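You operate a simulated robot arm through the tools that you are given. There is no shell and no other tool.

The job below is to be done with a simulated robot arm. You get a single attempt, and the scene is never put back.

TASK
Fit the green square holder with its insert and nozzle from the nozzles drawer and shut the drawer.
Fine: push home the insert with the holder's letter and the nozzle with its word; leave the other pieces in the drawer. Where these are worked on the way, their far stop is far enough and under half their travel is too little: nozzles drawer.

The check looks at the end state, three seconds after you hand in, the way a careful person would. Anything else that was tipped, shoved, dropped, spilled or broken makes it a failure.

THE ROBOT
A 6-joint arm with a fingered hand on a trunk, on a base that moves. Base frame: it is fixed to the floor where the robot stands at the start and does not move with it; the origin is under the middle of the robot, x ahead of it, y to its left, z up. Units: mm, degrees, N and s.
With the tool pointing down near the work surface it reaches from about 240 to 680 mm from the robot's upright axis, wherever it stands. Its first joint turns from -166.0 to 166.0 degrees. Places, roughly: black nozzle [3000, 3000, 500]; green square holder [2400, 3500, 1000]; grey insert [2750, 3000, 500]; nozzles drawer [3000, 2900, 600]. Payload 4 kg.
The tool frame sits at the grasp point between the pads (the TCP): z along the fingers, y along the line on which they close. The tips reach 26 mm beyond it. The gripper opens to 148 mm; its body begins 73 mm behind the TCP. The gripper is a hand of 3 fingers: y runs from the thumb to the fingers, the wrist lies at [0, 0, -239] in the tool frame, and closing takes about 1.5 s.
Orientation is told as [roll, pitch, yaw] about the base's x, y, z axes, in that order, counted from this pose: with the fingers straight down and closing along the base's y, the tool's x points along the base's -x, its y along +y and its z along -z.

THE INTERFACE
- The arm moves only by the tool send_rows. Its arguments are lists of equal length, an entry for each row: "translation": the shift along the tool's x, y, z in mm, a list of three; "rotation": the turn, a rotation vector about the tool's x, y, z in degrees, a list of three; "claw": the gripper command, from -1 (shut) to 1 (fully open), values between in proportion. In form: {"translation": [[x, y, z], ...], "rotation": [[rx, ry, rz], ...], "claw": [claw, ...]}. A call has 1 to 20 rows; each row is the pose to reach, as a shift and turn from the pose commanded when the call began, along the tool's axes at that moment. A row lasts 0.2 s, in which the tool goes at most 50 mm and 8.6 degrees; a call with a longer step from one row to the next is refused whole, and so is a gripper value outside its range. A pose out of reach is approached as far as the arm can. The call stops where the force on the tool passes 40 N (or 10 N more than at its start, if that is more) or the arm is blocked; 0.2 s more then pass. The fingers move at their own pace (about 153 mm/s each) and stop on an object; they squeeze with about 30 N. The grip force told is the motor's: it shows also when the fingers shut on nothing. Time passes only in rows, and 0.2 s behind the last, so rows that repeat a pose let the fingers close. It gives the time, the measured TCP pose, the force on the tool (base axes), the opening and the grip force at its end, in the units of the frame above (readings bear some noise), with the torque about the TCP (base axes, N m) and any sound that the robot's microphone picked up.
- Cameras (640 x 400 px; columns grow to the right, rows downward): "scene" is now at [62.7, 210.3, 1410.9]; the picture's right is [0.00, -1.00, 0.00], its down [-0.68, -0.00, -0.74] and it looks along [0.74, 0.00, -0.68] (base axes); focal length 293 px, centre (320, 200). "wrist" rides on the gripper at [68, -39, -90] in the tool frame; the picture's right is [0.50, 0.87, 0.00], its down [-0.66, 0.38, -0.65] and it looks along [-0.57, 0.33, 0.76] (tool axes); focal length 222 px, centre (320, 200). There is no depth. A picture from a camera that has moved, and an enlarged one, comes with that camera's place and axes in the base frame and with its lens.
- snapshot(camera): a new picture of that camera. It takes no simulated time.
- raise_lower(by): moves the trunk up (or, below 0, down) by that many mm; the arm and the scene camera ride with it, the base frame stays. It gives what a move gives, with no picture.
- drive_base(legs): drives the robot by 1 to 6 legs, each [ahead, left, turn to the left] in mm, mm and degrees, along the robot's own axes; the way and the turn of a leg run together, so that a leg with both is an arc; at most 1500 mm and 180 degrees a leg. The arm and the cameras ride along, it lands a little off, and it stops where it bumps. It gives what a move gives.
- grasp_type(shape): the hand has 3 fingers and takes this shape, open, in about a second: jaw (thumb against the fingers, like two jaws); tri (thumb and two fingers); tip (a fingertip pinch); poke (one finger out to press); point (the index stretched); flat (the hand flat); cup (the hand cupped); fist (a fist). The gripper value then closes the fingers along that shape, each until it touches; the sizes above hold for jaw. It gives what a move gives, with no picture.
- head_to(pan, tilt): turns the head with the scene camera to pan (to the left, within 120 degrees either way) and tilt (down, from -29 to 69), counted from straight ahead of the robot (the tilt from the chest, where the trunk bows). It gives what a move gives.
- enlarge(camera, box): a new picture of the part [left, top, right, bottom] of that camera's present view, enlarged. It takes no simulated time.
- job_done(): hands the job in; it is judged then, once.

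Places have to be worked out from the pictures, the camera data and where the tool is seen. Open the gripper and draw the arm clear of the work before you hand the job in, unless the task says otherwise.

The tools are called after "Call:" as a command line: name --argument value ..., lists and objects as JSON in quotes. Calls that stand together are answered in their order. send_rows: Moves the arm, as the interface text tells. Its arguments: {"type":"object","properties":{"translation":{"type":"array"},"rotation":{"type":"array"},"claw":{"type":"array"}},"required":["translation","rotation","claw"]} The other tools are called the same way: raise_lower (by) moves the trunk up or down; grasp_type (shape) gives the hand a shape; drive_base (legs) drives the base; head_to (pan, tilt) turns the head that bears the scene camera; snapshot (camera) takes a picture; enlarge (camera, box) takes an enlarged picture of a part of a camera's view; job_done () hands the job in.

At the start:

```text
time: 0.0
tool_pos: [510.0, 21.1, 856.5]
tcp_rot: [0.0, 0.1, 0.0]
wrist_force: [-1.1, 0.4, -0.3]
torque: [0.0, 0.02, 0.0]
finger_gap: 147.9
finger_force: 0.1
shape: jaw
trunk travel left (down, up): [-150.0, 167.0]
robot x, y, heading: [1.6, 1.2, 0.1]
head pan, tilt (commanded): [0.3, 42.6]
```

scene: 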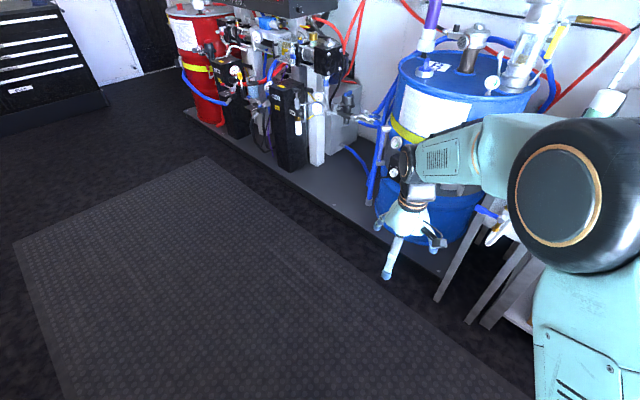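
wrist: 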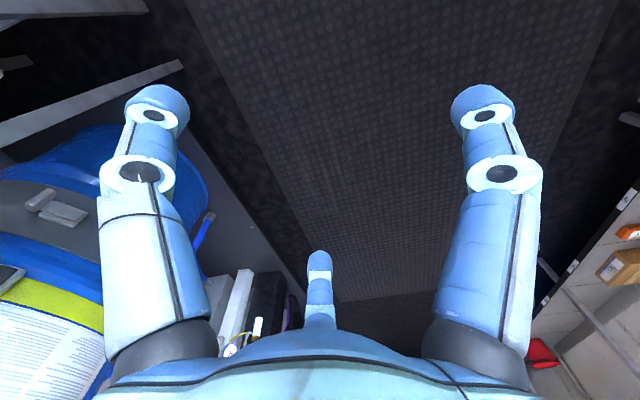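

The scene shows a drum bench ahead and a black drawer cabinet far to the left. I'll look around with the head toward the places named (ahead-left, about 45 degrees).

Call:
head_to --pan 45 --tilt 15

Call:
snapshot --camera "scene"

```text
time: 1.1
tool_pos: [510.0, 21.3, 858.5]
tcp_rot: [0.0, 0.0, 0.0]
wrist_force: [-0.8, 0.1, -1.0]
torque: [0.01, -0.04, 0.02]
finger_gap: 147.7
finger_force: 0.1
shape: jaw
trunk travel left (down, up): [-150.0, 167.0]
robot x, y, heading: [0.1, -2.7, 0.1]
head pan, tilt (commanded): [45.0, 15.0]
```

```text
taken
camera scene: at [45.6, 275.9, 1454.2], right [0.71, -0.71, 0.0], down [-0.18, -0.18, -0.97], along [0.68, 0.68, -0.26], focal length 293 px, centre (320, 200)
```

scene: 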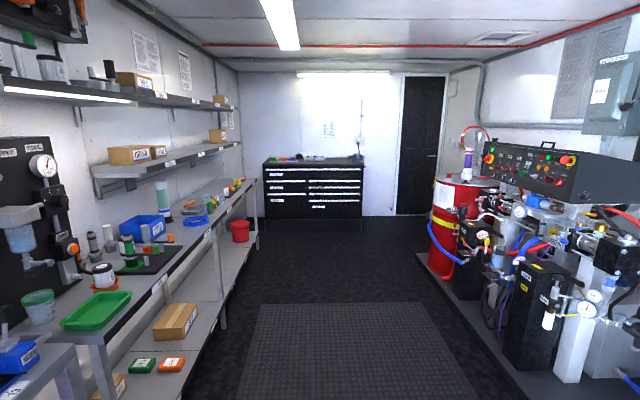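

The drawer cabinet is straight along the aisle at 45°. I'll enlarge it to read the labels.

Call:
enlarge --camera "scene" --box '[250, 140, 378, 220]'

Call:
enlarge --camera "scene" --box '[0, 150, 260, 312]'

```text
5.00 times, centred on (314, 180) of scene
camera zoom: at [45.6, 275.9, 1454.2], right [0.71, -0.71, 0.0], down [-0.18, -0.18, -0.97], along [0.68, 0.68, -0.26], focal length 1464 px, centre (350, 300)
```

zoom: 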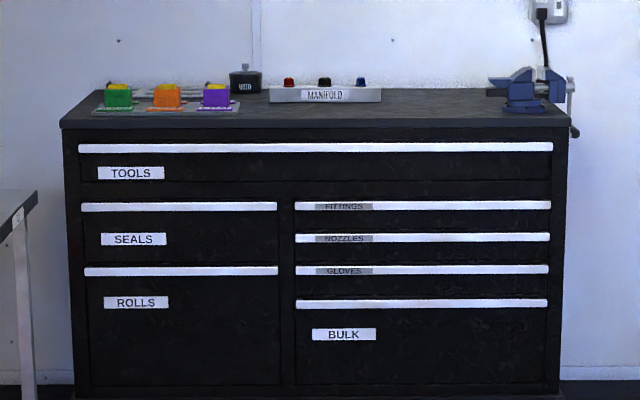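

```text
2.46 times, centred on (130, 231) of scene
camera zoom: at [45.6, 275.9, 1454.2], right [0.71, -0.71, 0.0], down [-0.18, -0.18, -0.97], along [0.68, 0.68, -0.26], focal length 721 px, centre (788, 124)
```

zoom: 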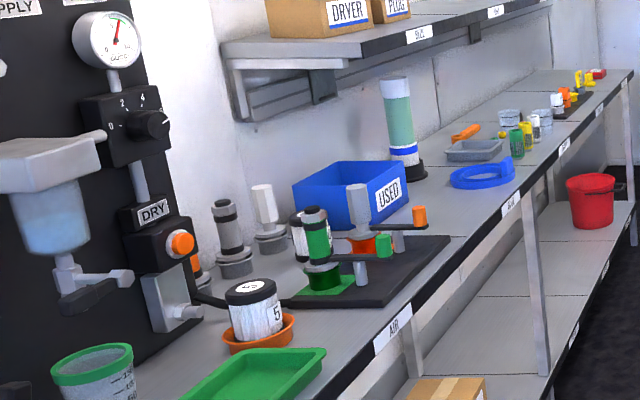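

The green holder stands at the left end of the cabinet top, and NOZZLES is the second drawer on the right bank. Before driving I'll check the floor clearances around the robot.

Call:
head_to --pan 90 --tilt 45

Call:
snapshot --camera "scene"

Call:
head_to --pan 45 --tilt 45

Call:
snapshot --camera "scene"

```text
time: 2.2
tool_pos: [508.6, 20.9, 857.1]
tcp_rot: [-0.1, 0.1, 0.0]
wrist_force: [0.7, 1.5, 0.4]
torque: [-0.02, 0.03, -0.01]
finger_gap: 148.0
finger_force: 0.0
shape: jaw
trunk travel left (down, up): [-150.0, 167.0]
robot x, y, heading: [-3.4, -0.0, -0.0]
head pan, tilt (commanded): [90.0, 45.0]
```

```text
taken
camera scene: at [-20.4, 291.2, 1407.4], right [1.0, 0.0, 0.0], down [0.0, -0.71, -0.71], along [0.0, 0.71, -0.71], focal length 293 px, centre (320, 200)
```

scene: 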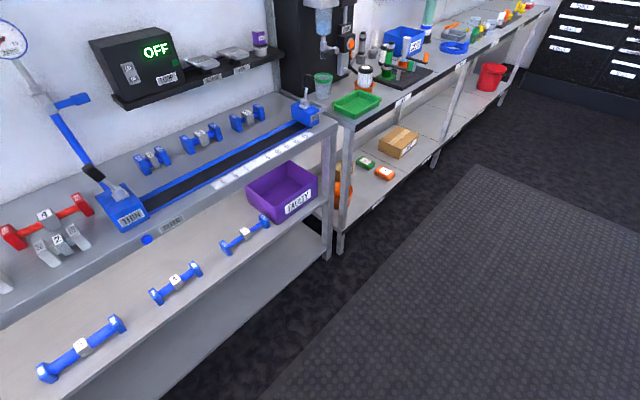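

```text
time: 3.4
tool_pos: [509.2, 21.9, 857.3]
tcp_rot: [0.0, 0.0, -0.1]
wrist_force: [0.1, 0.1, 0.3]
torque: [0.01, 0.01, -0.03]
finger_gap: 147.9
finger_force: 0.1
shape: jaw
trunk travel left (down, up): [-150.0, 167.0]
robot x, y, heading: [-0.2, 1.1, 0.0]
head pan, tilt (commanded): [45.0, 45.0]
```

```text
taken
camera scene: at [36.9, 267.5, 1407.4], right [0.71, -0.71, 0.0], down [-0.5, -0.5, -0.71], along [0.5, 0.5, -0.71], focal length 293 px, centre (320, 200)
```

scene: 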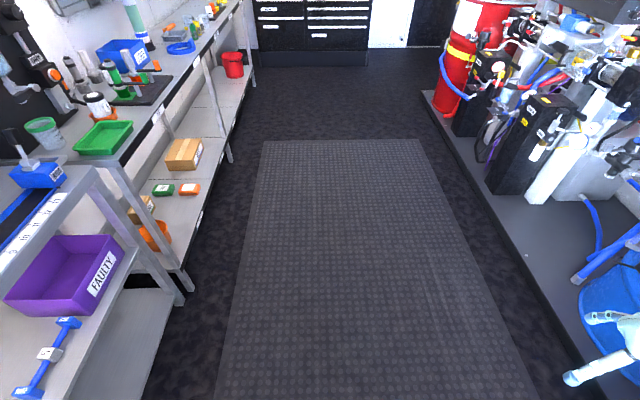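

In the aisle frame (u along 45°, v left) the aisle is clear from v≈-950 to +850, and the cabinet's foot is at u≈3990. I'll turn 45° left and drive about 2700 mm ahead.

Call:
drive_base --legs '[[0, 0, 45], [1400, 0, 0], [1200, 0, 0]]'

Call:
head_to --pan 0 --tilt 25

Call:
snapshot --camera "scene"

```text
time: 18.1
tool_pos: [2141.4, 2270.8, 857.2]
tcp_rot: [0.0, -0.1, 45.9]
wrist_force: [-0.7, 0.0, -0.3]
torque: [0.0, 0.01, -0.04]
finger_gap: 147.9
finger_force: 0.0
shape: jaw
trunk travel left (down, up): [-150.0, 167.0]
robot x, y, heading: [1805.0, 1893.5, 45.9]
head pan, tilt (commanded): [45.0, 45.0]
```

```text
time: 19.3
tool_pos: [2142.4, 2269.4, 857.3]
tcp_rot: [0.0, 0.0, 45.9]
wrist_force: [0.0, 0.2, -0.4]
torque: [0.02, -0.02, -0.02]
finger_gap: 147.9
finger_force: 0.1
shape: jaw
trunk travel left (down, up): [-150.0, 167.0]
robot x, y, heading: [1800.7, 1888.1, 46.0]
head pan, tilt (commanded): [0.0, 25.0]
```

```text
taken
camera scene: at [1701.4, 2088.0, 1438.0], right [0.72, -0.7, 0.0], down [-0.29, -0.3, -0.91], along [0.63, 0.65, -0.42], focal length 293 px, centre (320, 200)
```

scene: 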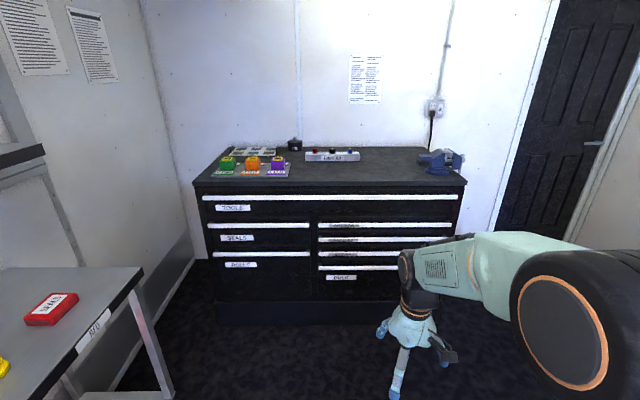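

Call:
enlarge --camera "scene" --box '[190, 135, 318, 215]'

Call:
enlarge --camera "scene" --box '[180, 140, 480, 328]'

```text
5.00 times, centred on (254, 175) of scene
camera zoom: at [1701.4, 2088.0, 1438.0], right [0.72, -0.7, 0.0], down [-0.29, -0.3, -0.91], along [0.63, 0.65, -0.42], focal length 1464 px, centre (650, 325)
```

zoom: 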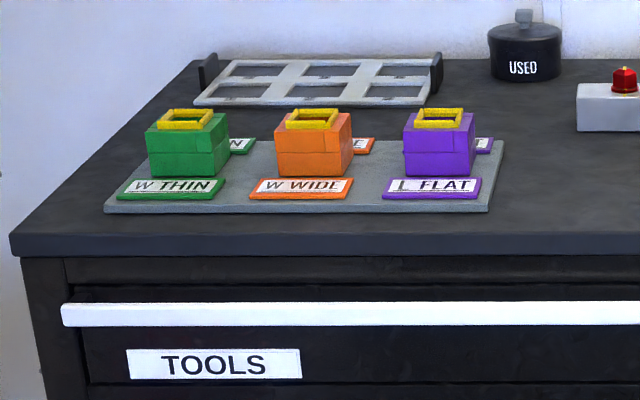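

```text
2.13 times, centred on (330, 234) of scene
camera zoom: at [1701.4, 2088.0, 1438.0], right [0.72, -0.7, 0.0], down [-0.29, -0.3, -0.91], along [0.63, 0.65, -0.42], focal length 623 px, centre (299, 128)
```

zoom: 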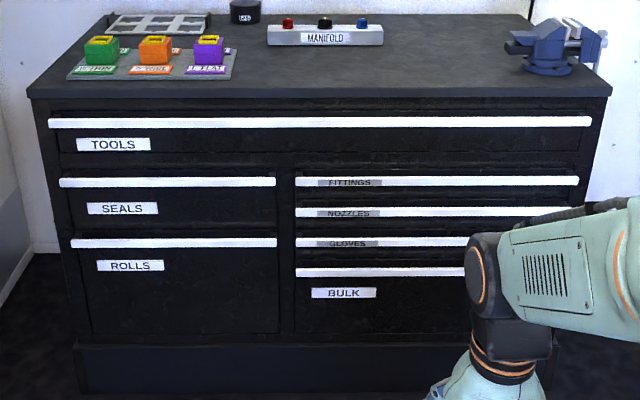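

The green holder's tag reads "W THIN", so I need the insert marked W and the nozzle marked THIN. The cabinet front is at u≈3955 and the nozzles drawer centre at v≈-37, handle z≈620; I'll drive nearer for a better look.

Call:
drive_base --legs '[[550, -60, -1]]'

Call:
head_to --pan 0 --tilt 45

Call:
snapshot --camera "scene"

Call:
snapshot --camera "wrist"

```text
time: 22.4
tool_pos: [2578.2, 2604.7, 856.3]
tcp_rot: [0.0, 0.0, 44.5]
wrist_force: [-0.1, -0.4, 0.1]
torque: [0.0, 0.01, 0.02]
finger_gap: 147.9
finger_force: 0.1
shape: jaw
trunk travel left (down, up): [-150.0, 167.0]
robot x, y, heading: [2229.5, 2235.8, 44.5]
head pan, tilt (commanded): [0.0, 25.0]
```

```text
time: 23.2
tool_pos: [2578.7, 2606.2, 857.4]
tcp_rot: [0.0, 0.0, 44.5]
wrist_force: [-0.4, -0.6, 0.0]
torque: [0.02, 0.03, 0.02]
finger_gap: 147.8
finger_force: 0.0
shape: jaw
trunk travel left (down, up): [-150.0, 167.0]
robot x, y, heading: [2229.6, 2233.9, 44.1]
head pan, tilt (commanded): [0.0, 45.0]
```

```text
taken
camera scene: at [2125.8, 2426.9, 1407.5], right [0.7, -0.71, 0.0], down [-0.5, -0.5, -0.71], along [0.5, 0.5, -0.71], focal length 293 px, centre (320, 200)
```

scene: 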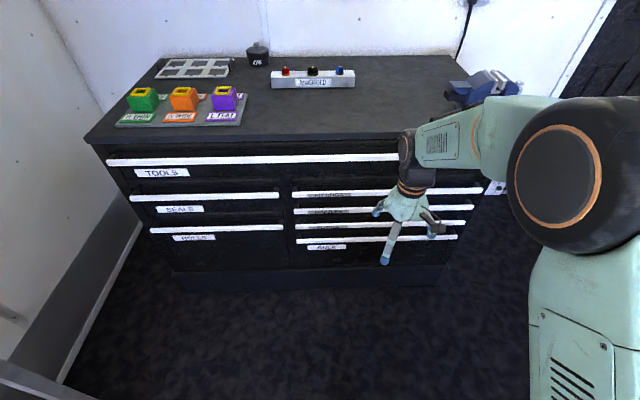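

```text
taken
camera wrist: at [2557.7, 2529.3, 946.3], right [-0.96, 0.27, 0.0], down [0.2, 0.73, 0.65], along [0.17, 0.63, -0.76], focal length 222 px, centre (320, 200)
```

wrist: 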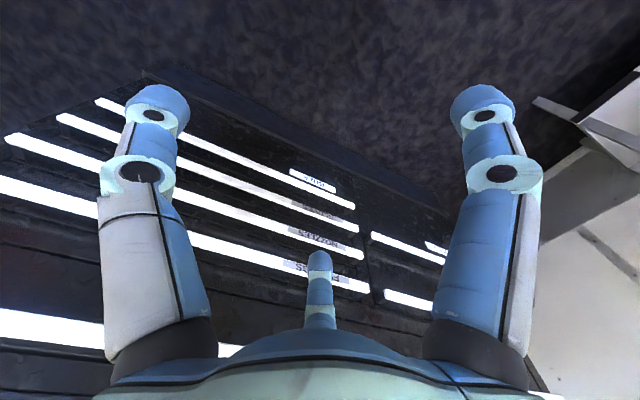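

I'll enlarge the hand and the drawer fronts, and the holders from this nearer viewpoint.

Call:
enlarge --camera "scene" --box '[280, 140, 500, 278]'

Call:
enlarge --camera "scene" --box '[100, 40, 260, 140]'

```text
2.90 times, centred on (390, 209) of scene
camera zoom: at [2125.8, 2426.9, 1407.5], right [0.7, -0.71, 0.0], down [-0.5, -0.5, -0.71], along [0.5, 0.5, -0.71], focal length 849 px, centre (117, 174)
```

zoom: 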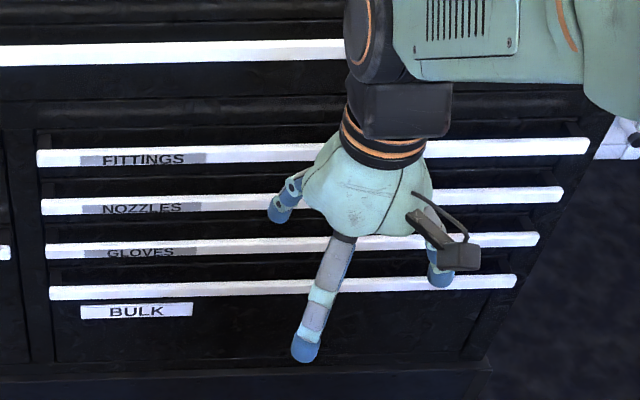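

```text
4.00 times, centred on (180, 90) of scene
camera zoom: at [2125.8, 2426.9, 1407.5], right [0.7, -0.71, 0.0], down [-0.5, -0.5, -0.71], along [0.5, 0.5, -0.71], focal length 1171 px, centre (880, 640)
```

zoom: 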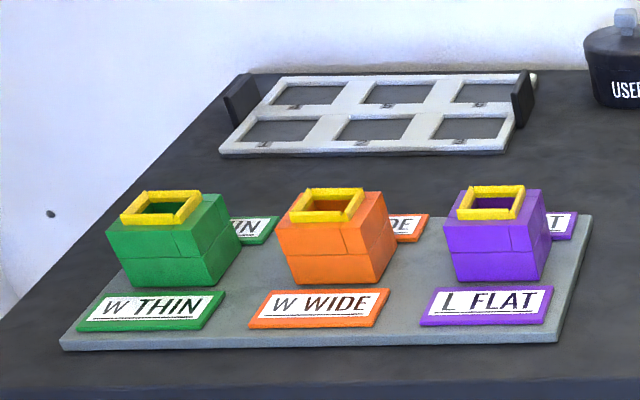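

I'll zoom in tightly on the NOZZLES handle to see how it protrudes.

Call:
enlarge --camera "scene" --box '[285, 185, 349, 225]'

Call:
enlarge --camera "scene" --box '[440, 180, 504, 220]'

Call:
enlarge --camera "wrist" --box '[240, 160, 400, 260]'

```text
10.00 times, centred on (317, 205) of scene
camera zoom: at [2125.8, 2426.9, 1407.5], right [0.7, -0.71, 0.0], down [-0.5, -0.5, -0.71], along [0.5, 0.5, -0.71], focal length 2928 px, centre (350, 150)
```

zoom: 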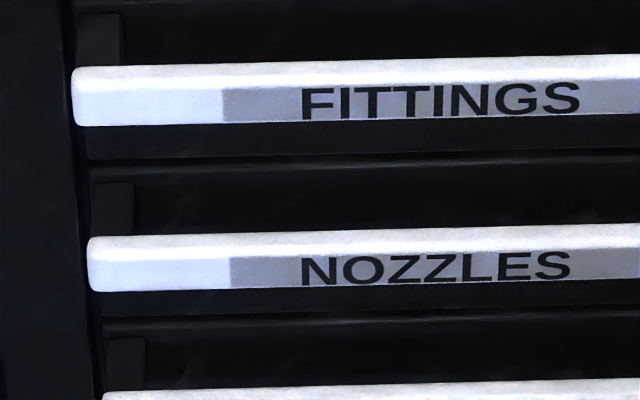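

```text
10.00 times, centred on (472, 200) of scene
camera zoom: at [2125.8, 2426.9, 1407.5], right [0.7, -0.71, 0.0], down [-0.5, -0.5, -0.71], along [0.5, 0.5, -0.71], focal length 2928 px, centre (-1200, 200)
```

zoom: 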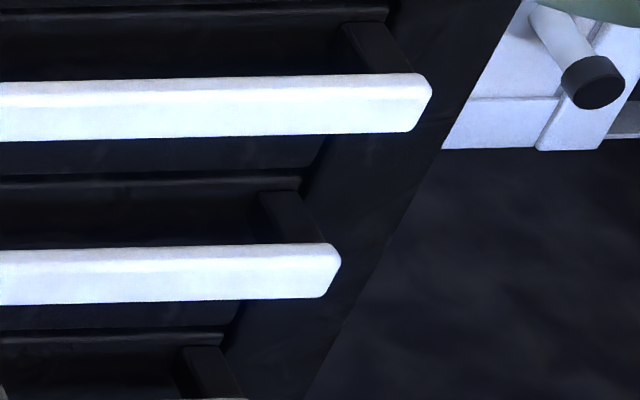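

```text
4.00 times, centred on (320, 210) of wrist
camera zoom: at [2557.7, 2529.3, 946.3], right [-0.96, 0.27, 0.0], down [0.2, 0.73, 0.65], along [0.17, 0.63, -0.76], focal length 888 px, centre (320, 160)
```

zoom: 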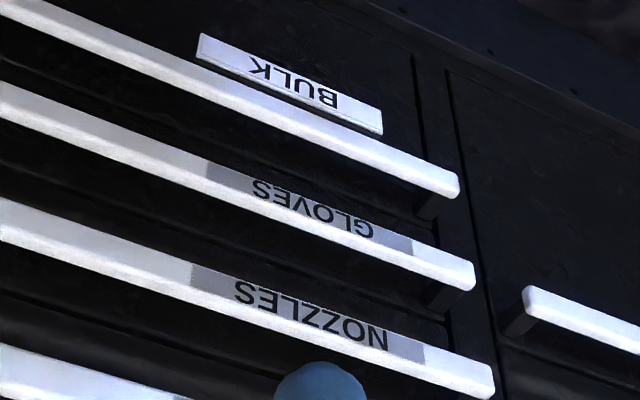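

The handle is a bar on end standoffs about 26 mm off the drawer front, at u≈3940, v≈-30, z≈632; I'll grip it from the front with the jaws closing vertically. First I pitch the tool forward (about tool -y) while moving a little ahead, with the fingers partly closed.

Call:
send_rows --translation '[[-12.5, 0, 0], [-25, 0, 0], [-37.5, 0, 0], [-50, 0, 0], [-62.5, 0, 0], [-75, 0, 0], [-87.5, 0, 0], [-100, 0, 0], [-112.5, 0, 0], [-125, 0, 0], [-137.5, 0, 0], [-150, 0, 0], [-150, 0, 0]]' --rotation '[[0, -7.5, 0], [0, -15, 0], [0, -22.5, 0], [0, -30, 0], [0, -37.5, 0], [0, -45, 0], [0, -52.5, 0], [0, -60, 0], [0, -67.5, 0], [0, -75, 0], [0, -82.5, 0], [0, -90, 0], [0, -90, 0]]' --claw '[0.6, 0.3, 0, -0.3, -0.3, -0.3, -0.3, -0.3, -0.3, -0.3, -0.3, -0.3, -0.3]'

Call:
snapshot --camera "scene"

Call:
snapshot --camera "wrist"

```text
time: 26.1
tool_pos: [2684.7, 2710.8, 856.3]
tcp_rot: [176.3, -89.8, -131.8]
wrist_force: [-0.7, 0.3, -0.3]
torque: [0.03, 0.01, 0.01]
finger_gap: 52.0
finger_force: 0.2
shape: jaw
out of reach, approached as far as the arm can: row 5, 6
trunk travel left (down, up): [-150.0, 167.0]
robot x, y, heading: [2233.5, 2233.9, 44.6]
head pan, tilt (commanded): [0.0, 45.0]
```

```text
taken
camera scene: at [2125.7, 2426.8, 1407.4], right [0.7, -0.71, 0.0], down [-0.5, -0.5, -0.71], along [0.5, 0.5, -0.71], focal length 293 px, centre (320, 200)
```

scene: 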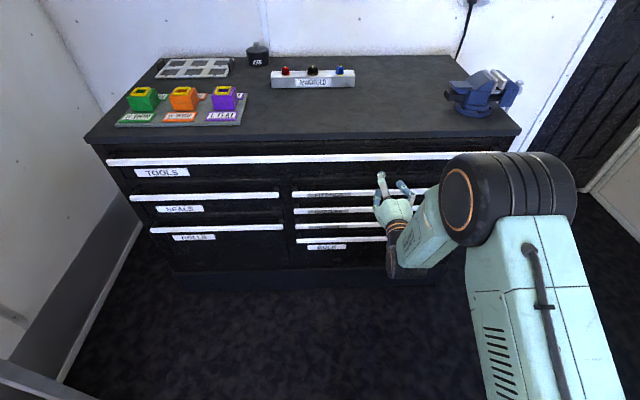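

```text
taken
camera wrist: at [2648.5, 2619.2, 788.7], right [-0.61, 0.62, -0.5], down [-0.73, -0.19, 0.65], along [0.31, 0.76, 0.57], focal length 222 px, centre (320, 200)
```

wrist: 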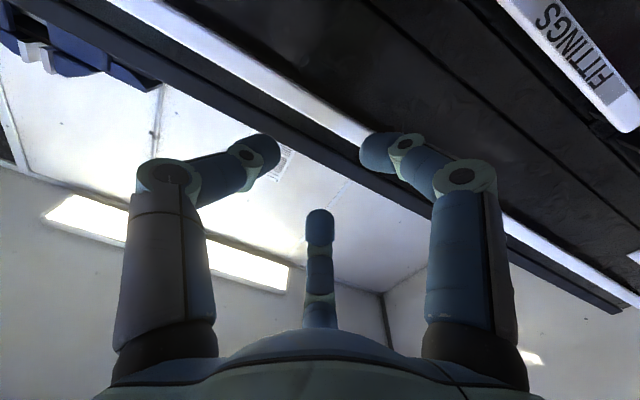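

The hand now points forward at z≈856, and closes as a three-finger jaw (gap 52). Now I roll it so the thumb comes above and the fingers below, and move down and right toward the NOZZLES bar's height, still 125 mm in front of it.

Call:
send_rows --translation '[[18, -4, 0], [36, -8, 0], [54, -12, 0], [72, -16, 0], [90, -20, 0], [108, -24, 0], [126, -28, 0], [144, -32, 0], [162, -36, 0], [180, -40, 0], [202, -44, 0], [224, -48, 0], [224, -48, 0]]' --rotation '[[0, 0, -7.5], [0, 0, -15], [0, 0, -22.5], [0, 0, -30], [0, 0, -37.5], [0, 0, -45], [0, 0, -52.5], [0, 0, -60], [0, 0, -67.5], [0, 0, -75], [0, 0, -82.5], [0, 0, -90], [0, 0, -90]]' --claw '[-0.3, -0.3, -0.3, -0.3, -0.3, -0.3, -0.3, -0.3, -0.3, -0.3, -0.3, -0.3, -0.3]'

Call:
snapshot --camera "scene"

Call:
snapshot --camera "wrist"

```text
time: 28.9
tool_pos: [2728.3, 2671.1, 643.6]
tcp_rot: [-90.0, -6.0, 135.2]
wrist_force: [0.0, 0.5, 0.1]
torque: [0.0, -0.02, -0.02]
finger_gap: 52.1
finger_force: 0.1
shape: jaw
out of reach, approached as far as the arm can: row 12, 13
trunk travel left (down, up): [-150.0, 167.0]
robot x, y, heading: [2229.1, 2233.5, 44.5]
head pan, tilt (commanded): [0.0, 45.0]
```

```text
taken
camera scene: at [2126.0, 2426.8, 1407.4], right [0.7, -0.71, 0.0], down [-0.5, -0.5, -0.71], along [0.5, 0.5, -0.71], focal length 293 px, centre (320, 200)
```

scene: 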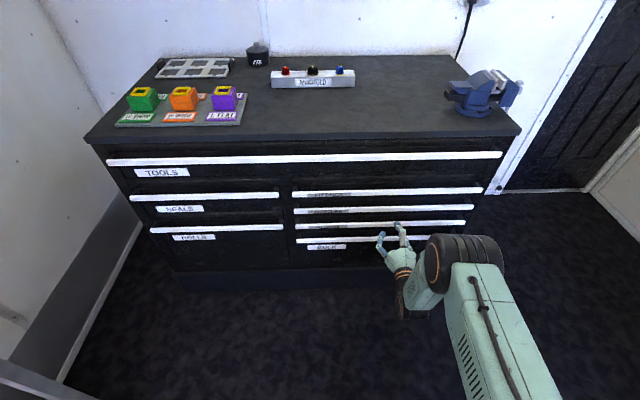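

```text
taken
camera wrist: at [2715.4, 2556.2, 673.9], right [0.29, -0.29, -0.91], down [-0.95, 0.02, -0.31], along [0.11, 0.96, -0.27], focal length 222 px, centre (320, 200)
```

wrist: 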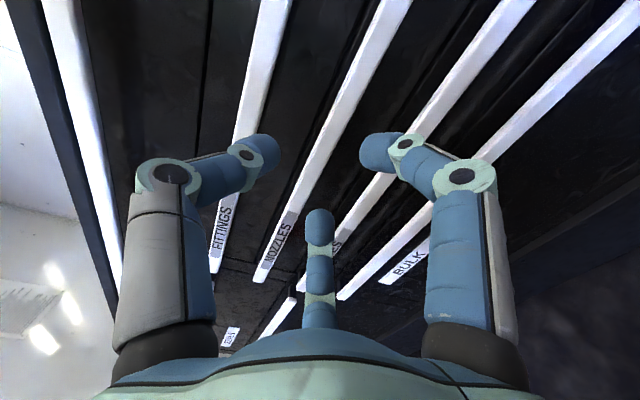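

The arm hit its low limit here (z 643.6, 6° tilt off). I'll lower the trunk by 120 so the arm works higher relative to its shoulder; the hand is in free space well in front of the bars.

Call:
raise_lower --by -120

```text
time: 30.4
tool_pos: [2729.3, 2671.1, 524.4]
tcp_rot: [-90.0, -6.1, 135.3]
wrist_force: [0.0, 0.2, 0.3]
torque: [0.02, 0.02, 0.02]
finger_gap: 52.1
finger_force: 0.0
shape: jaw
trunk travel left (down, up): [-30.0, 287.0]
robot x, y, heading: [2228.6, 2234.2, 44.8]
head pan, tilt (commanded): [0.0, 45.0]
```

Tool axes now: x right (6° low), y down, z forward. I'll move up 108 mm and complete the remaining -6° roll.

Call:
send_rows --translation '[[-3, -27, 0], [-6, -54, 0], [-9, -81, 0], [-11.4, -107.4, 0], [-11.4, -107.4, 0]]' --rotation '[[0, 0, -1.5], [0, 0, -3], [0, 0, -4.5], [0, 0, -6], [0, 0, -6]]' --claw '[-0.3, -0.3, -0.3, -0.3, -0.3]'

Call:
snapshot --camera "scene"

Call:
snapshot --camera "wrist"

```text
time: 31.6
tool_pos: [2755.6, 2659.9, 629.0]
tcp_rot: [-89.8, -4.1, 136.3]
wrist_force: [-1.1, 1.0, -0.1]
torque: [0.0, 0.0, 0.04]
finger_gap: 52.0
finger_force: 0.1
shape: jaw
out of reach, approached as far as the arm can: row 1, 2, 3, 4, 5
trunk travel left (down, up): [-30.0, 287.0]
robot x, y, heading: [2231.7, 2232.5, 44.5]
head pan, tilt (commanded): [0.0, 45.0]
```

```text
taken
camera scene: at [2152.6, 2453.2, 1279.6], right [0.7, -0.71, 0.0], down [-0.5, -0.5, -0.71], along [0.5, 0.5, -0.71], focal length 293 px, centre (320, 200)
```

scene: 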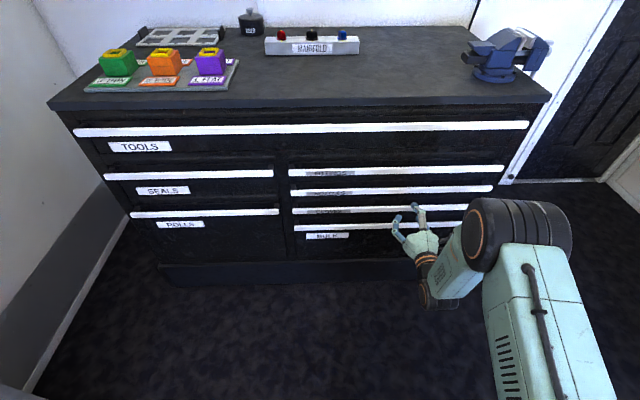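

```text
taken
camera wrist: at [2743.6, 2546.7, 661.8], right [0.31, -0.3, -0.9], down [-0.94, 0.0, -0.33], along [0.1, 0.95, -0.29], focal length 222 px, centre (320, 200)
```

wrist: 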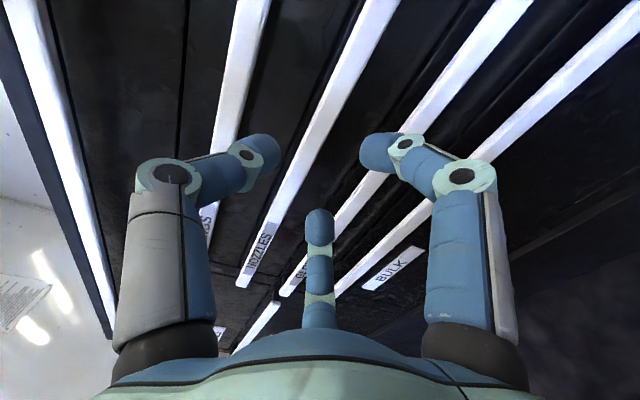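

All rows hit a limit, probably the wrist roll joint. I'll back off 40 mm and roll the other way round (thumb below, fingers above), which may sit better in the joint range.

Call:
send_rows --translation '[[0, 0, -20], [0, 0, -40], [0, 0, -40], [0, 0, -40], [0, 0, -40], [0, 0, -40], [0, 0, -40], [0, 0, -40], [0, 0, -40], [0, 0, -40], [0, 0, -40], [0, 0, -40], [0, 0, -40], [0, 0, -40], [0, 0, -40], [0, 0, -40], [0, 0, -40], [0, 0, -40], [0, 0, -40], [0, 0, -40]]' --rotation '[[0, 0, 0], [0, 0, 8.5], [0, 0, 17], [0, 0, 25.5], [0, 0, 34], [0, 0, 42.5], [0, 0, 51], [0, 0, 59.5], [0, 0, 68], [0, 0, 76.5], [0, 0, 85], [0, 0, 93.5], [0, 0, 102], [0, 0, 110.5], [0, 0, 119], [0, 0, 127.5], [0, 0, 136], [0, 0, 144.5], [0, 0, 153], [0, 0, 161]]' --claw '[-0.3, -0.3, -0.3, -0.3, -0.3, -0.3, -0.3, -0.3, -0.3, -0.3, -0.3, -0.3, -0.3, -0.3, -0.3, -0.3, -0.3, -0.3, -0.3, -0.3]'

```text
time: 35.8
tool_pos: [2726.7, 2631.6, 628.4]
tcp_rot: [89.8, -14.7, -43.5]
wrist_force: [-0.6, -0.1, -0.2]
torque: [-0.01, -0.01, -0.01]
finger_gap: 51.7
finger_force: 0.1
shape: jaw
trunk travel left (down, up): [-30.0, 287.0]
robot x, y, heading: [2231.5, 2231.5, 44.6]
head pan, tilt (commanded): [0.0, 45.0]
```

No reach trouble this way. Finishing the roll (+14.7°) and correcting yaw by -1.5°, then checking the alignment with pictures.

Call:
send_rows --translation '[[0, 1, 0], [0, 3, 0], [0, 3, 0]]' --rotation '[[0, -0.8, 7.3], [0, -1.5, 14.7], [0, -1.5, 14.7]]' --claw '[-0.3, -0.3, -0.3]'

Call:
snapshot --camera "wrist"

Call:
enlarge --camera "scene" --box '[270, 140, 510, 290]'

```text
time: 36.5
tool_pos: [2726.6, 2632.7, 632.3]
tcp_rot: [90.0, -0.2, -45.1]
wrist_force: [-0.3, 0.1, 0.1]
torque: [-0.04, 0.0, -0.02]
finger_gap: 51.5
finger_force: 0.1
shape: jaw
trunk travel left (down, up): [-30.0, 287.0]
robot x, y, heading: [2228.2, 2232.0, 44.3]
head pan, tilt (commanded): [0.0, 45.0]
```

```text
taken
camera wrist: at [2614.1, 2616.4, 590.9], right [-0.35, 0.36, 0.86], down [0.0, -0.93, 0.38], along [0.94, 0.13, 0.33], focal length 222 px, centre (320, 200)
```

wrist: 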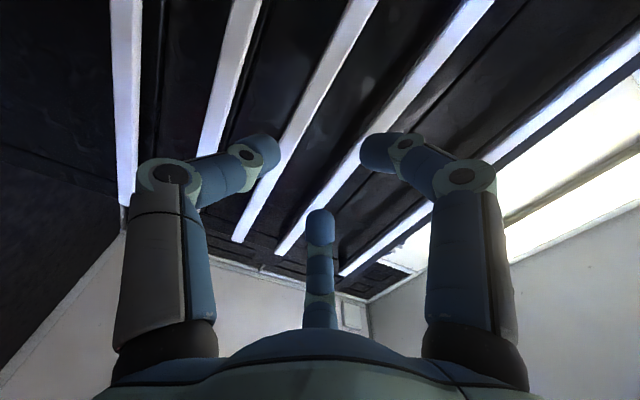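

```text
2.67 times, centred on (390, 215) of scene
camera zoom: at [2152.7, 2453.3, 1279.6], right [0.7, -0.71, 0.0], down [-0.5, -0.5, -0.71], along [0.5, 0.5, -0.71], focal length 781 px, centre (133, 160)
```

zoom: 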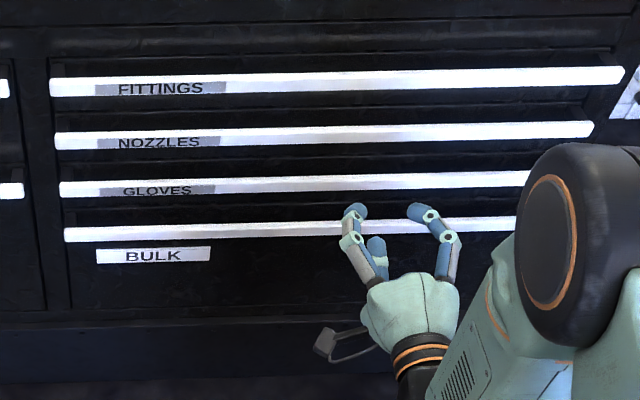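

Combining the wrist and scene views puts the NOZZLES bar at u≈3960, z≈622, centred between thumb and fingers. I'll drop 10 mm and advance 100 mm (tips still ~40 mm short), then re-check.

Call:
send_rows --translation '[[0, -5, 25], [0, -10, 50], [0, -10, 75], [0, -10, 100], [0, -10, 100]]' --rotation '[[0, 0, 0], [0, 0, 0], [0, 0, 0], [0, 0, 0], [0, 0, 0]]' --claw '[-0.3, -0.3, -0.3, -0.3, -0.3]'

Call:
snapshot --camera "wrist"

Call:
enlarge --camera "scene" --box '[340, 150, 500, 250]'

```text
time: 37.8
tool_pos: [2795.7, 2703.2, 621.6]
tcp_rot: [89.9, -0.2, -45.1]
wrist_force: [0.1, 0.9, -0.4]
torque: [-0.02, 0.0, 0.02]
finger_gap: 52.1
finger_force: 0.0
shape: jaw
trunk travel left (down, up): [-30.0, 287.0]
robot x, y, heading: [2229.8, 2238.9, 44.5]
head pan, tilt (commanded): [0.0, 45.0]
```

```text
taken
camera wrist: at [2684.8, 2686.5, 580.3], right [-0.36, 0.36, 0.86], down [0.0, -0.92, 0.38], along [0.93, 0.13, 0.33], focal length 222 px, centre (320, 200)
```

wrist: 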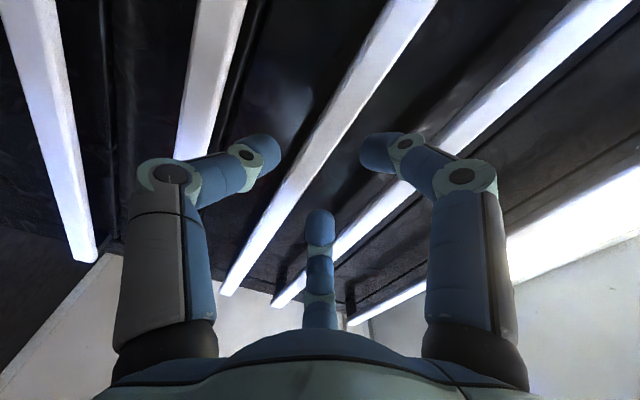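

```text
4.00 times, centred on (420, 200) of scene
camera zoom: at [2152.7, 2453.3, 1279.6], right [0.7, -0.71, 0.0], down [-0.5, -0.5, -0.71], along [0.5, 0.5, -0.71], focal length 1171 px, centre (-80, 200)
```

zoom: 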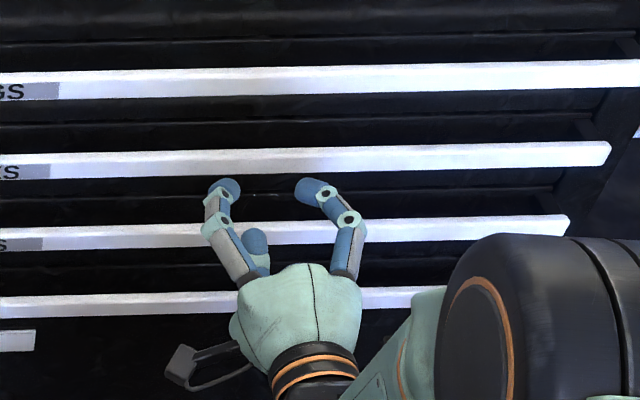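

The bar is at z≈621 and u≈3962, level with the TCP (621.6, u 3888). I'll advance 72 mm so the bar lies between thumb and fingers, then check.

Call:
send_rows --translation '[[0, 0, 20], [0, 0, 40], [0, 0, 56], [0, 0, 64], [0, 0, 72], [0, 0, 72]]' --rotation '[[0, 0, 0], [0, 0, 0], [0, 0, 0], [0, 0, 0], [0, 0, 0], [0, 0, 0]]' --claw '[-0.3, -0.3, -0.3, -0.3, -0.3, -0.3]'

Call:
snapshot --camera "wrist"

Call:
enlarge --camera "scene" --box '[340, 150, 500, 250]'

```text
time: 38.5
tool_pos: [2825.2, 2734.7, 619.7]
tcp_rot: [89.8, -0.3, -44.7]
wrist_force: [-28.4, -21.6, 6.7]
torque: [0.45, -0.38, 1.0]
finger_gap: 54.3
finger_force: 0.1
shape: jaw
trunk travel left (down, up): [-30.0, 287.0]
robot x, y, heading: [2226.7, 2232.0, 44.7]
head pan, tilt (commanded): [0.0, 45.0]
stopped in row 3: the force on the tool passed its limit at 47 N (the readings are from after the stop); the commanded pose is now the measured one
```

```text
taken
camera wrist: at [2713.3, 2718.0, 579.6], right [-0.36, 0.36, 0.86], down [0.0, -0.92, 0.38], along [0.93, 0.14, 0.33], focal length 222 px, centre (320, 200)
```

wrist: 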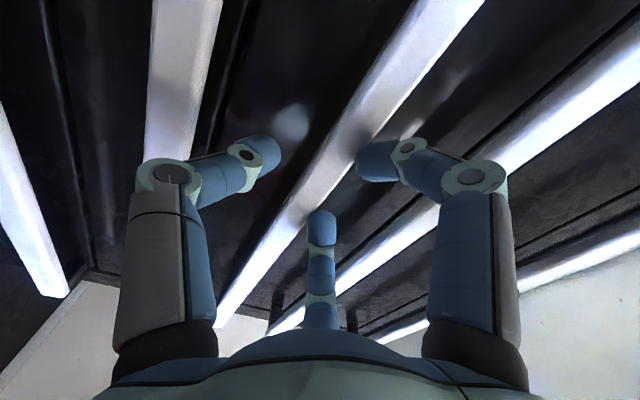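

```text
4.00 times, centred on (420, 200) of scene
camera zoom: at [2149.0, 2450.4, 1279.9], right [0.7, -0.71, 0.0], down [-0.5, -0.49, -0.71], along [0.51, 0.5, -0.71], focal length 1171 px, centre (-80, 200)
```

zoom: 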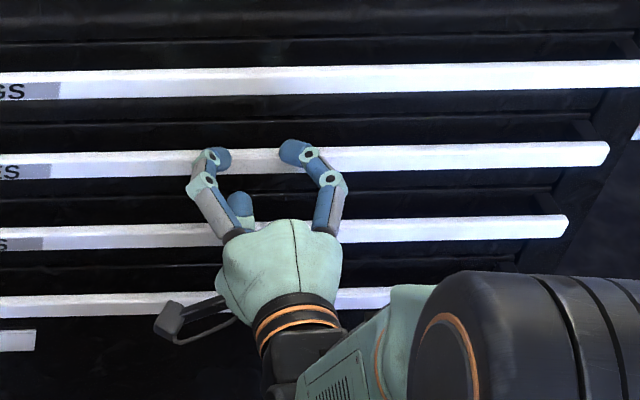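

The two upper fingers sit only half as far from the axis as the thumb (three-finger layout), so they ran onto the bar. I'll back off 35 mm, open wider, and raise the TCP about 13 mm so the bar lies midway between thumb and fingers.

Call:
send_rows --translation '[[0, 0, -20], [0, 0, -35], [0, 7, -35], [0, 13, -35], [0, 13, -35]]' --rotation '[[0, 0, -0.1], [0, 0, 0], [0, 0, 0], [0, 0, 0], [0, 0, 0]]' --claw '[-0.3, -0.2, -0.1, 0, 0]'

Call:
snapshot --camera "wrist"

Call:
enlarge --camera "scene" --box '[340, 150, 500, 250]'

```text
time: 39.7
tool_pos: [2803.1, 2713.7, 632.0]
tcp_rot: [89.8, -0.2, -44.8]
wrist_force: [0.1, -0.1, 0.0]
torque: [-0.03, 0.04, 0.02]
finger_gap: 73.5
finger_force: 0.1
shape: jaw
trunk travel left (down, up): [-30.0, 287.0]
robot x, y, heading: [2227.8, 2233.3, 44.6]
head pan, tilt (commanded): [0.0, 45.0]
```

```text
taken
camera wrist: at [2691.4, 2695.9, 591.5], right [-0.35, 0.36, 0.86], down [0.0, -0.92, 0.38], along [0.93, 0.14, 0.33], focal length 222 px, centre (320, 200)
```

wrist: 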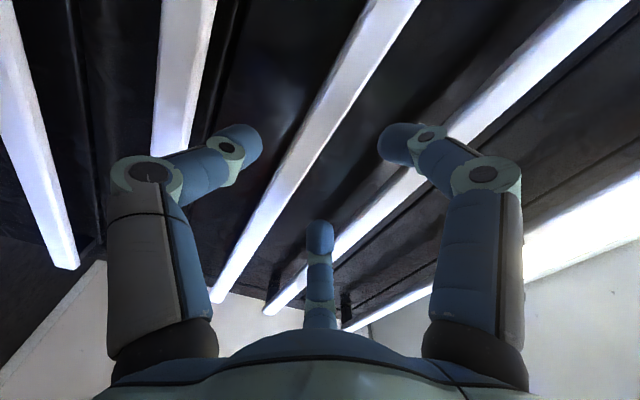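

```text
4.00 times, centred on (420, 200) of scene
camera zoom: at [2152.2, 2453.0, 1279.6], right [0.7, -0.71, 0.0], down [-0.5, -0.5, -0.71], along [0.5, 0.5, -0.71], focal length 1171 px, centre (-80, 200)
```

zoom: 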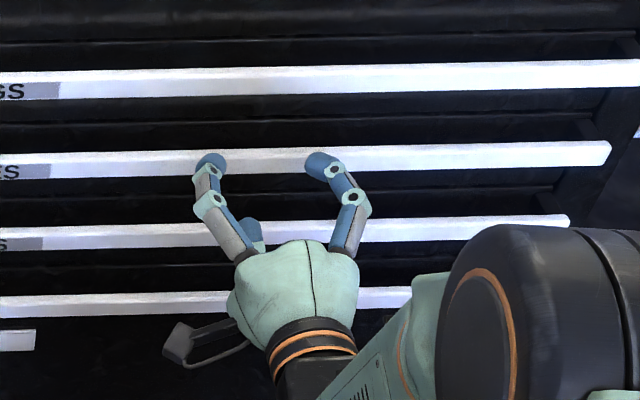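

Clearances look good: the bar passes ~13 mm under the upper fingertips and ~19 mm over the thumb tip. Advancing 50 mm to bring the fingertips level with the bar.

Call:
send_rows --translation '[[0, 0, 15], [0, 0, 30], [0, 0, 40], [0, 0, 46], [0, 0, 50], [0, 0, 50]]' --rotation '[[0, 0, 0], [0, 0, 0], [0, 0, 0], [0, 0, 0], [0, 0, 0], [0, 0, 0]]' --claw '[0, 0, 0, 0, 0, 0]'

Call:
snapshot --camera "wrist"

Call:
enlarge --camera "scene" --box '[340, 150, 500, 250]'

```text
time: 41.1
tool_pos: [2838.9, 2747.4, 631.4]
tcp_rot: [89.8, -0.2, -44.9]
wrist_force: [0.1, -0.2, -0.3]
torque: [0.01, -0.01, 0.03]
finger_gap: 73.5
finger_force: 0.1
shape: jaw
trunk travel left (down, up): [-30.0, 287.0]
robot x, y, heading: [2228.9, 2234.1, 44.2]
head pan, tilt (commanded): [0.0, 45.0]
```

```text
taken
camera wrist: at [2726.7, 2730.2, 591.9], right [-0.35, 0.36, 0.86], down [0.0, -0.92, 0.38], along [0.93, 0.14, 0.33], focal length 222 px, centre (320, 200)
```

wrist: 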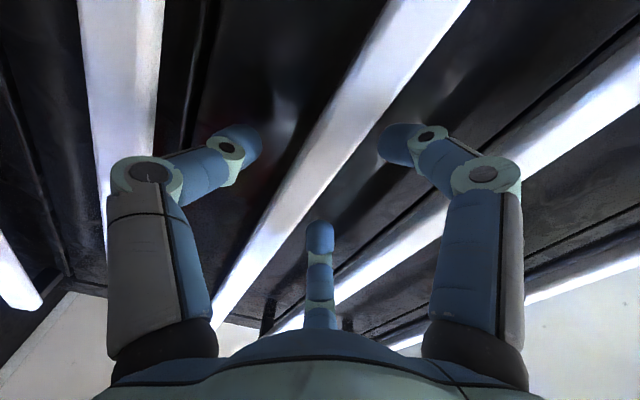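

```text
4.00 times, centred on (420, 200) of scene
camera zoom: at [2152.2, 2453.0, 1279.6], right [0.7, -0.71, 0.0], down [-0.5, -0.5, -0.71], along [0.5, 0.5, -0.71], focal length 1171 px, centre (-80, 200)
```

zoom: 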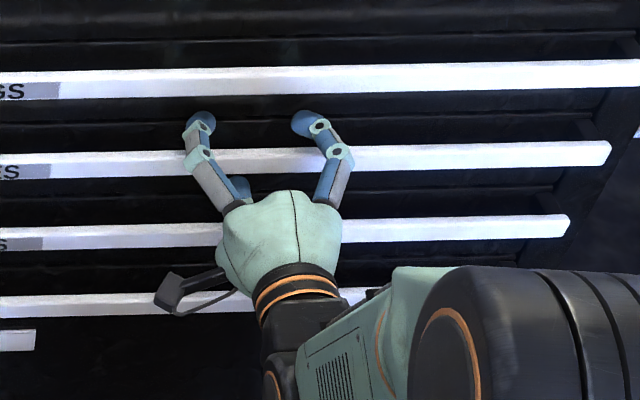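

The fingers are above and the thumb below the bar. Closing on it now.

Call:
send_rows --translation '[[0, 0, 0], [0, 0, 0], [0, 0, 0], [0, 0, 0], [0, 0, 0], [0, 0, 0], [0, 0, 0], [0, 0, 0]]' --rotation '[[0, 0, 0], [0, 0, 0], [0, 0, 0], [0, 0, 0], [0, 0, 0], [0, 0, 0], [0, 0, 0], [0, 0, 0]]' --claw '[-0.2, -0.4, -0.6, -0.8, -1, -1, -1, -1]'

Call:
snapshot --camera "wrist"

Call:
enlarge --camera "scene" --box '[340, 150, 500, 250]'

```text
time: 42.9
tool_pos: [2838.1, 2747.0, 630.0]
tcp_rot: [89.7, -0.2, -44.9]
wrist_force: [5.3, 6.6, -6.9]
torque: [-0.07, 0.06, 0.01]
finger_gap: 16.5
finger_force: 29.6
shape: jaw
trunk travel left (down, up): [-30.0, 287.0]
robot x, y, heading: [2235.6, 2229.0, 44.7]
head pan, tilt (commanded): [0.0, 45.0]
```

```text
taken
camera wrist: at [2727.1, 2730.6, 590.9], right [-0.35, 0.36, 0.86], down [0.0, -0.92, 0.38], along [0.94, 0.14, 0.33], focal length 222 px, centre (320, 200)
```

wrist: 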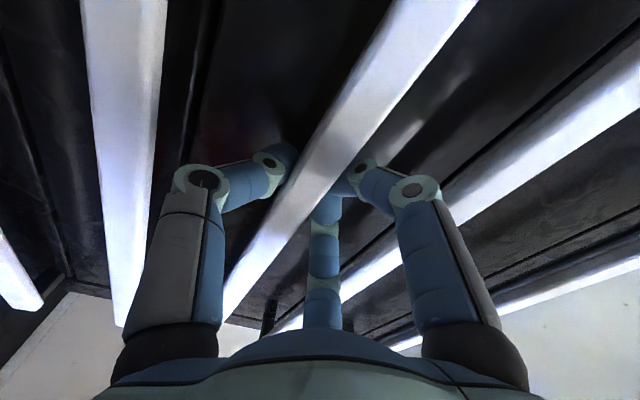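

```text
4.00 times, centred on (420, 200) of scene
camera zoom: at [2153.3, 2454.0, 1279.4], right [0.7, -0.71, 0.0], down [-0.5, -0.5, -0.71], along [0.5, 0.5, -0.71], focal length 1171 px, centre (-80, 200)
```

zoom: 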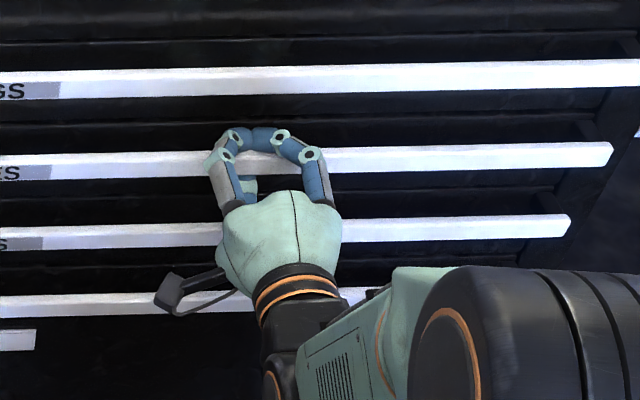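

The bar is gripped (gap 16.5 mm, 29.6 N). Now pulling straight back 120 mm with the arm.

Call:
send_rows --translation '[[0, 0, -8], [0, 0, -16], [0, 0, -26], [0, 0, -38], [0, 0, -50], [0, 0, -62], [0, 0, -74], [0, 0, -86], [0, 0, -98], [0, 0, -110], [0, 0, -120], [0, 0, -120]]' --rotation '[[0, 0, 0], [0, 0, 0], [0, 0, 0], [0, 0, 0], [0, 0, 0], [0, 0, 0], [0, 0, 0], [0, 0, 0], [0, 0, 0], [0, 0, 0], [0, 0, 0], [0, 0, 0]]' --claw '[-1, -1, -1, -1, -1, -1, -1, -1, -1, -1, -1, -1]'

Call:
snapshot --camera "scene"

```text
time: 45.5
tool_pos: [2754.3, 2661.4, 631.2]
tcp_rot: [89.8, -0.2, -45.0]
wrist_force: [10.8, -8.4, -11.6]
torque: [-0.31, -0.06, -0.11]
finger_gap: 16.3
finger_force: 30.3
shape: jaw
trunk travel left (down, up): [-30.0, 287.0]
robot x, y, heading: [2230.8, 2233.3, 44.6]
head pan, tilt (commanded): [0.0, 45.0]
```

```text
taken
camera scene: at [2153.9, 2452.9, 1279.6], right [0.7, -0.71, 0.0], down [-0.51, -0.5, -0.71], along [0.5, 0.5, -0.71], focal length 293 px, centre (320, 200)
```

scene: 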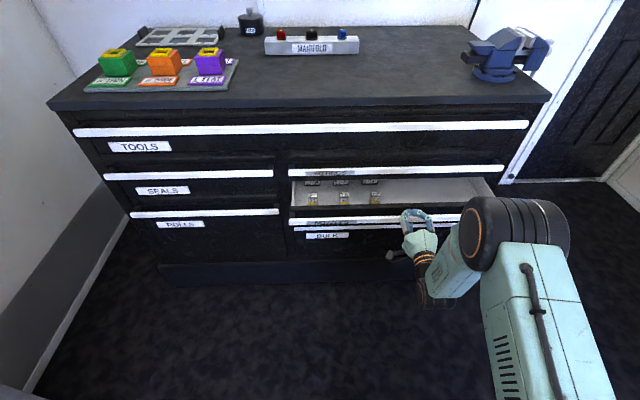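

The drawer slides smoothly and is 120 mm open; labelled pieces are visible inside. Pulling another 110 mm.

Call:
send_rows --translation '[[0, 0, -10], [0, 0, -20], [0, 0, -30], [0, 0, -40], [0, 0, -50], [0, 0, -60], [0, 0, -70], [0, 0, -80], [0, 0, -90], [0, 0, -100], [0, 0, -110], [0, 0, -110]]' --rotation '[[0, 0, 0], [0, 0, 0], [0, 0, 0], [0, 0, 0], [0, 0, 0], [0, 0, 0], [0, 0, 0], [0, 0, 0], [0, 0, 0], [0, 0, 0], [0, 0, 0], [0, 0, 0]]' --claw '[-1, -1, -1, -1, -1, -1, -1, -1, -1, -1, -1, -1]'

Call:
snapshot --camera "scene"

```text
time: 48.1
tool_pos: [2674.8, 2586.3, 630.3]
tcp_rot: [89.7, -0.1, -44.6]
wrist_force: [-1.2, -2.7, -11.2]
torque: [-0.02, -0.03, 0.05]
finger_gap: 14.3
finger_force: 30.1
shape: jaw
trunk travel left (down, up): [-30.0, 287.0]
robot x, y, heading: [2230.6, 2234.0, 44.7]
head pan, tilt (commanded): [0.0, 45.0]
```

```text
taken
camera scene: at [2152.3, 2453.2, 1279.6], right [0.7, -0.71, 0.0], down [-0.5, -0.5, -0.71], along [0.5, 0.5, -0.71], focal length 293 px, centre (320, 200)
```

scene: 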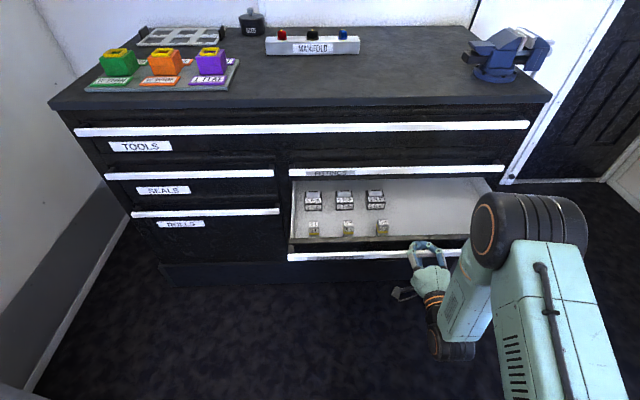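

About 230 mm open, grip holding. I'll keep pulling 80 mm more with the arm, watching for the far stop.

Call:
send_rows --translation '[[0, 0, -10], [0, 0, -20], [0, 0, -30], [0, 0, -40], [0, 0, -50], [0, 0, -60], [0, 0, -70], [0, 0, -80], [0, 0, -80]]' --rotation '[[0, 0, 0], [0, 0, 0], [0, 0, 0], [0, 0, 0], [0, 0, 0], [0, 0, 0], [0, 0, 0], [0, 0, 0], [0, 0, 0]]' --claw '[-1, -1, -1, -1, -1, -1, -1, -1, -1]'

Call:
snapshot --camera "scene"

Call:
snapshot --camera "wrist"

```text
time: 50.1
tool_pos: [2620.9, 2528.2, 631.7]
tcp_rot: [89.7, -0.3, -44.9]
wrist_force: [-3.3, 0.0, -16.2]
torque: [0.08, -0.02, 0.0]
finger_gap: 14.4
finger_force: 29.6
shape: jaw
trunk travel left (down, up): [-30.0, 287.0]
robot x, y, heading: [2231.0, 2230.8, 44.6]
head pan, tilt (commanded): [0.0, 45.0]
```

```text
taken
camera scene: at [2152.9, 2453.7, 1279.5], right [0.7, -0.71, 0.0], down [-0.5, -0.5, -0.71], along [0.5, 0.5, -0.71], focal length 293 px, centre (320, 200)
```

scene: 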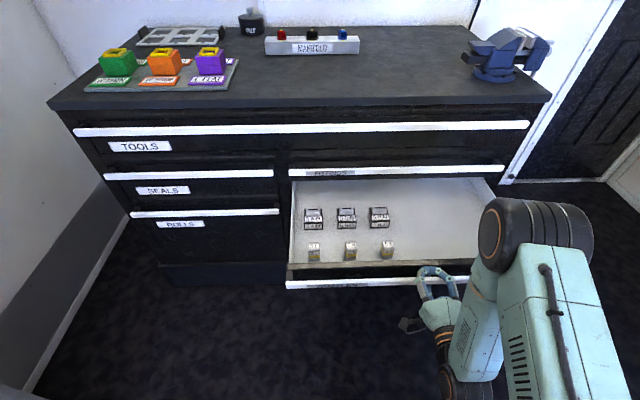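

```text
taken
camera wrist: at [2509.0, 2510.8, 591.6], right [-0.35, 0.36, 0.86], down [0.0, -0.92, 0.38], along [0.94, 0.14, 0.33], focal length 222 px, centre (320, 200)
```

wrist: 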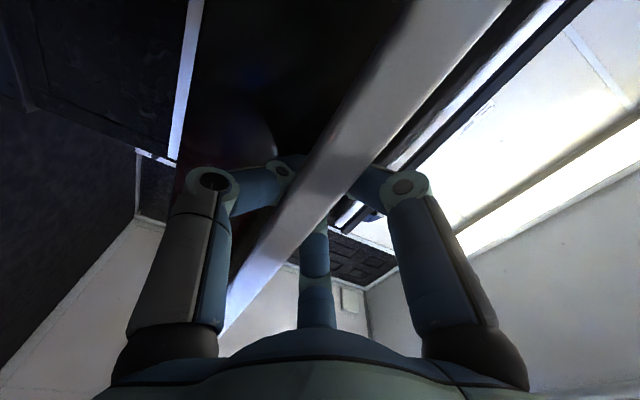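

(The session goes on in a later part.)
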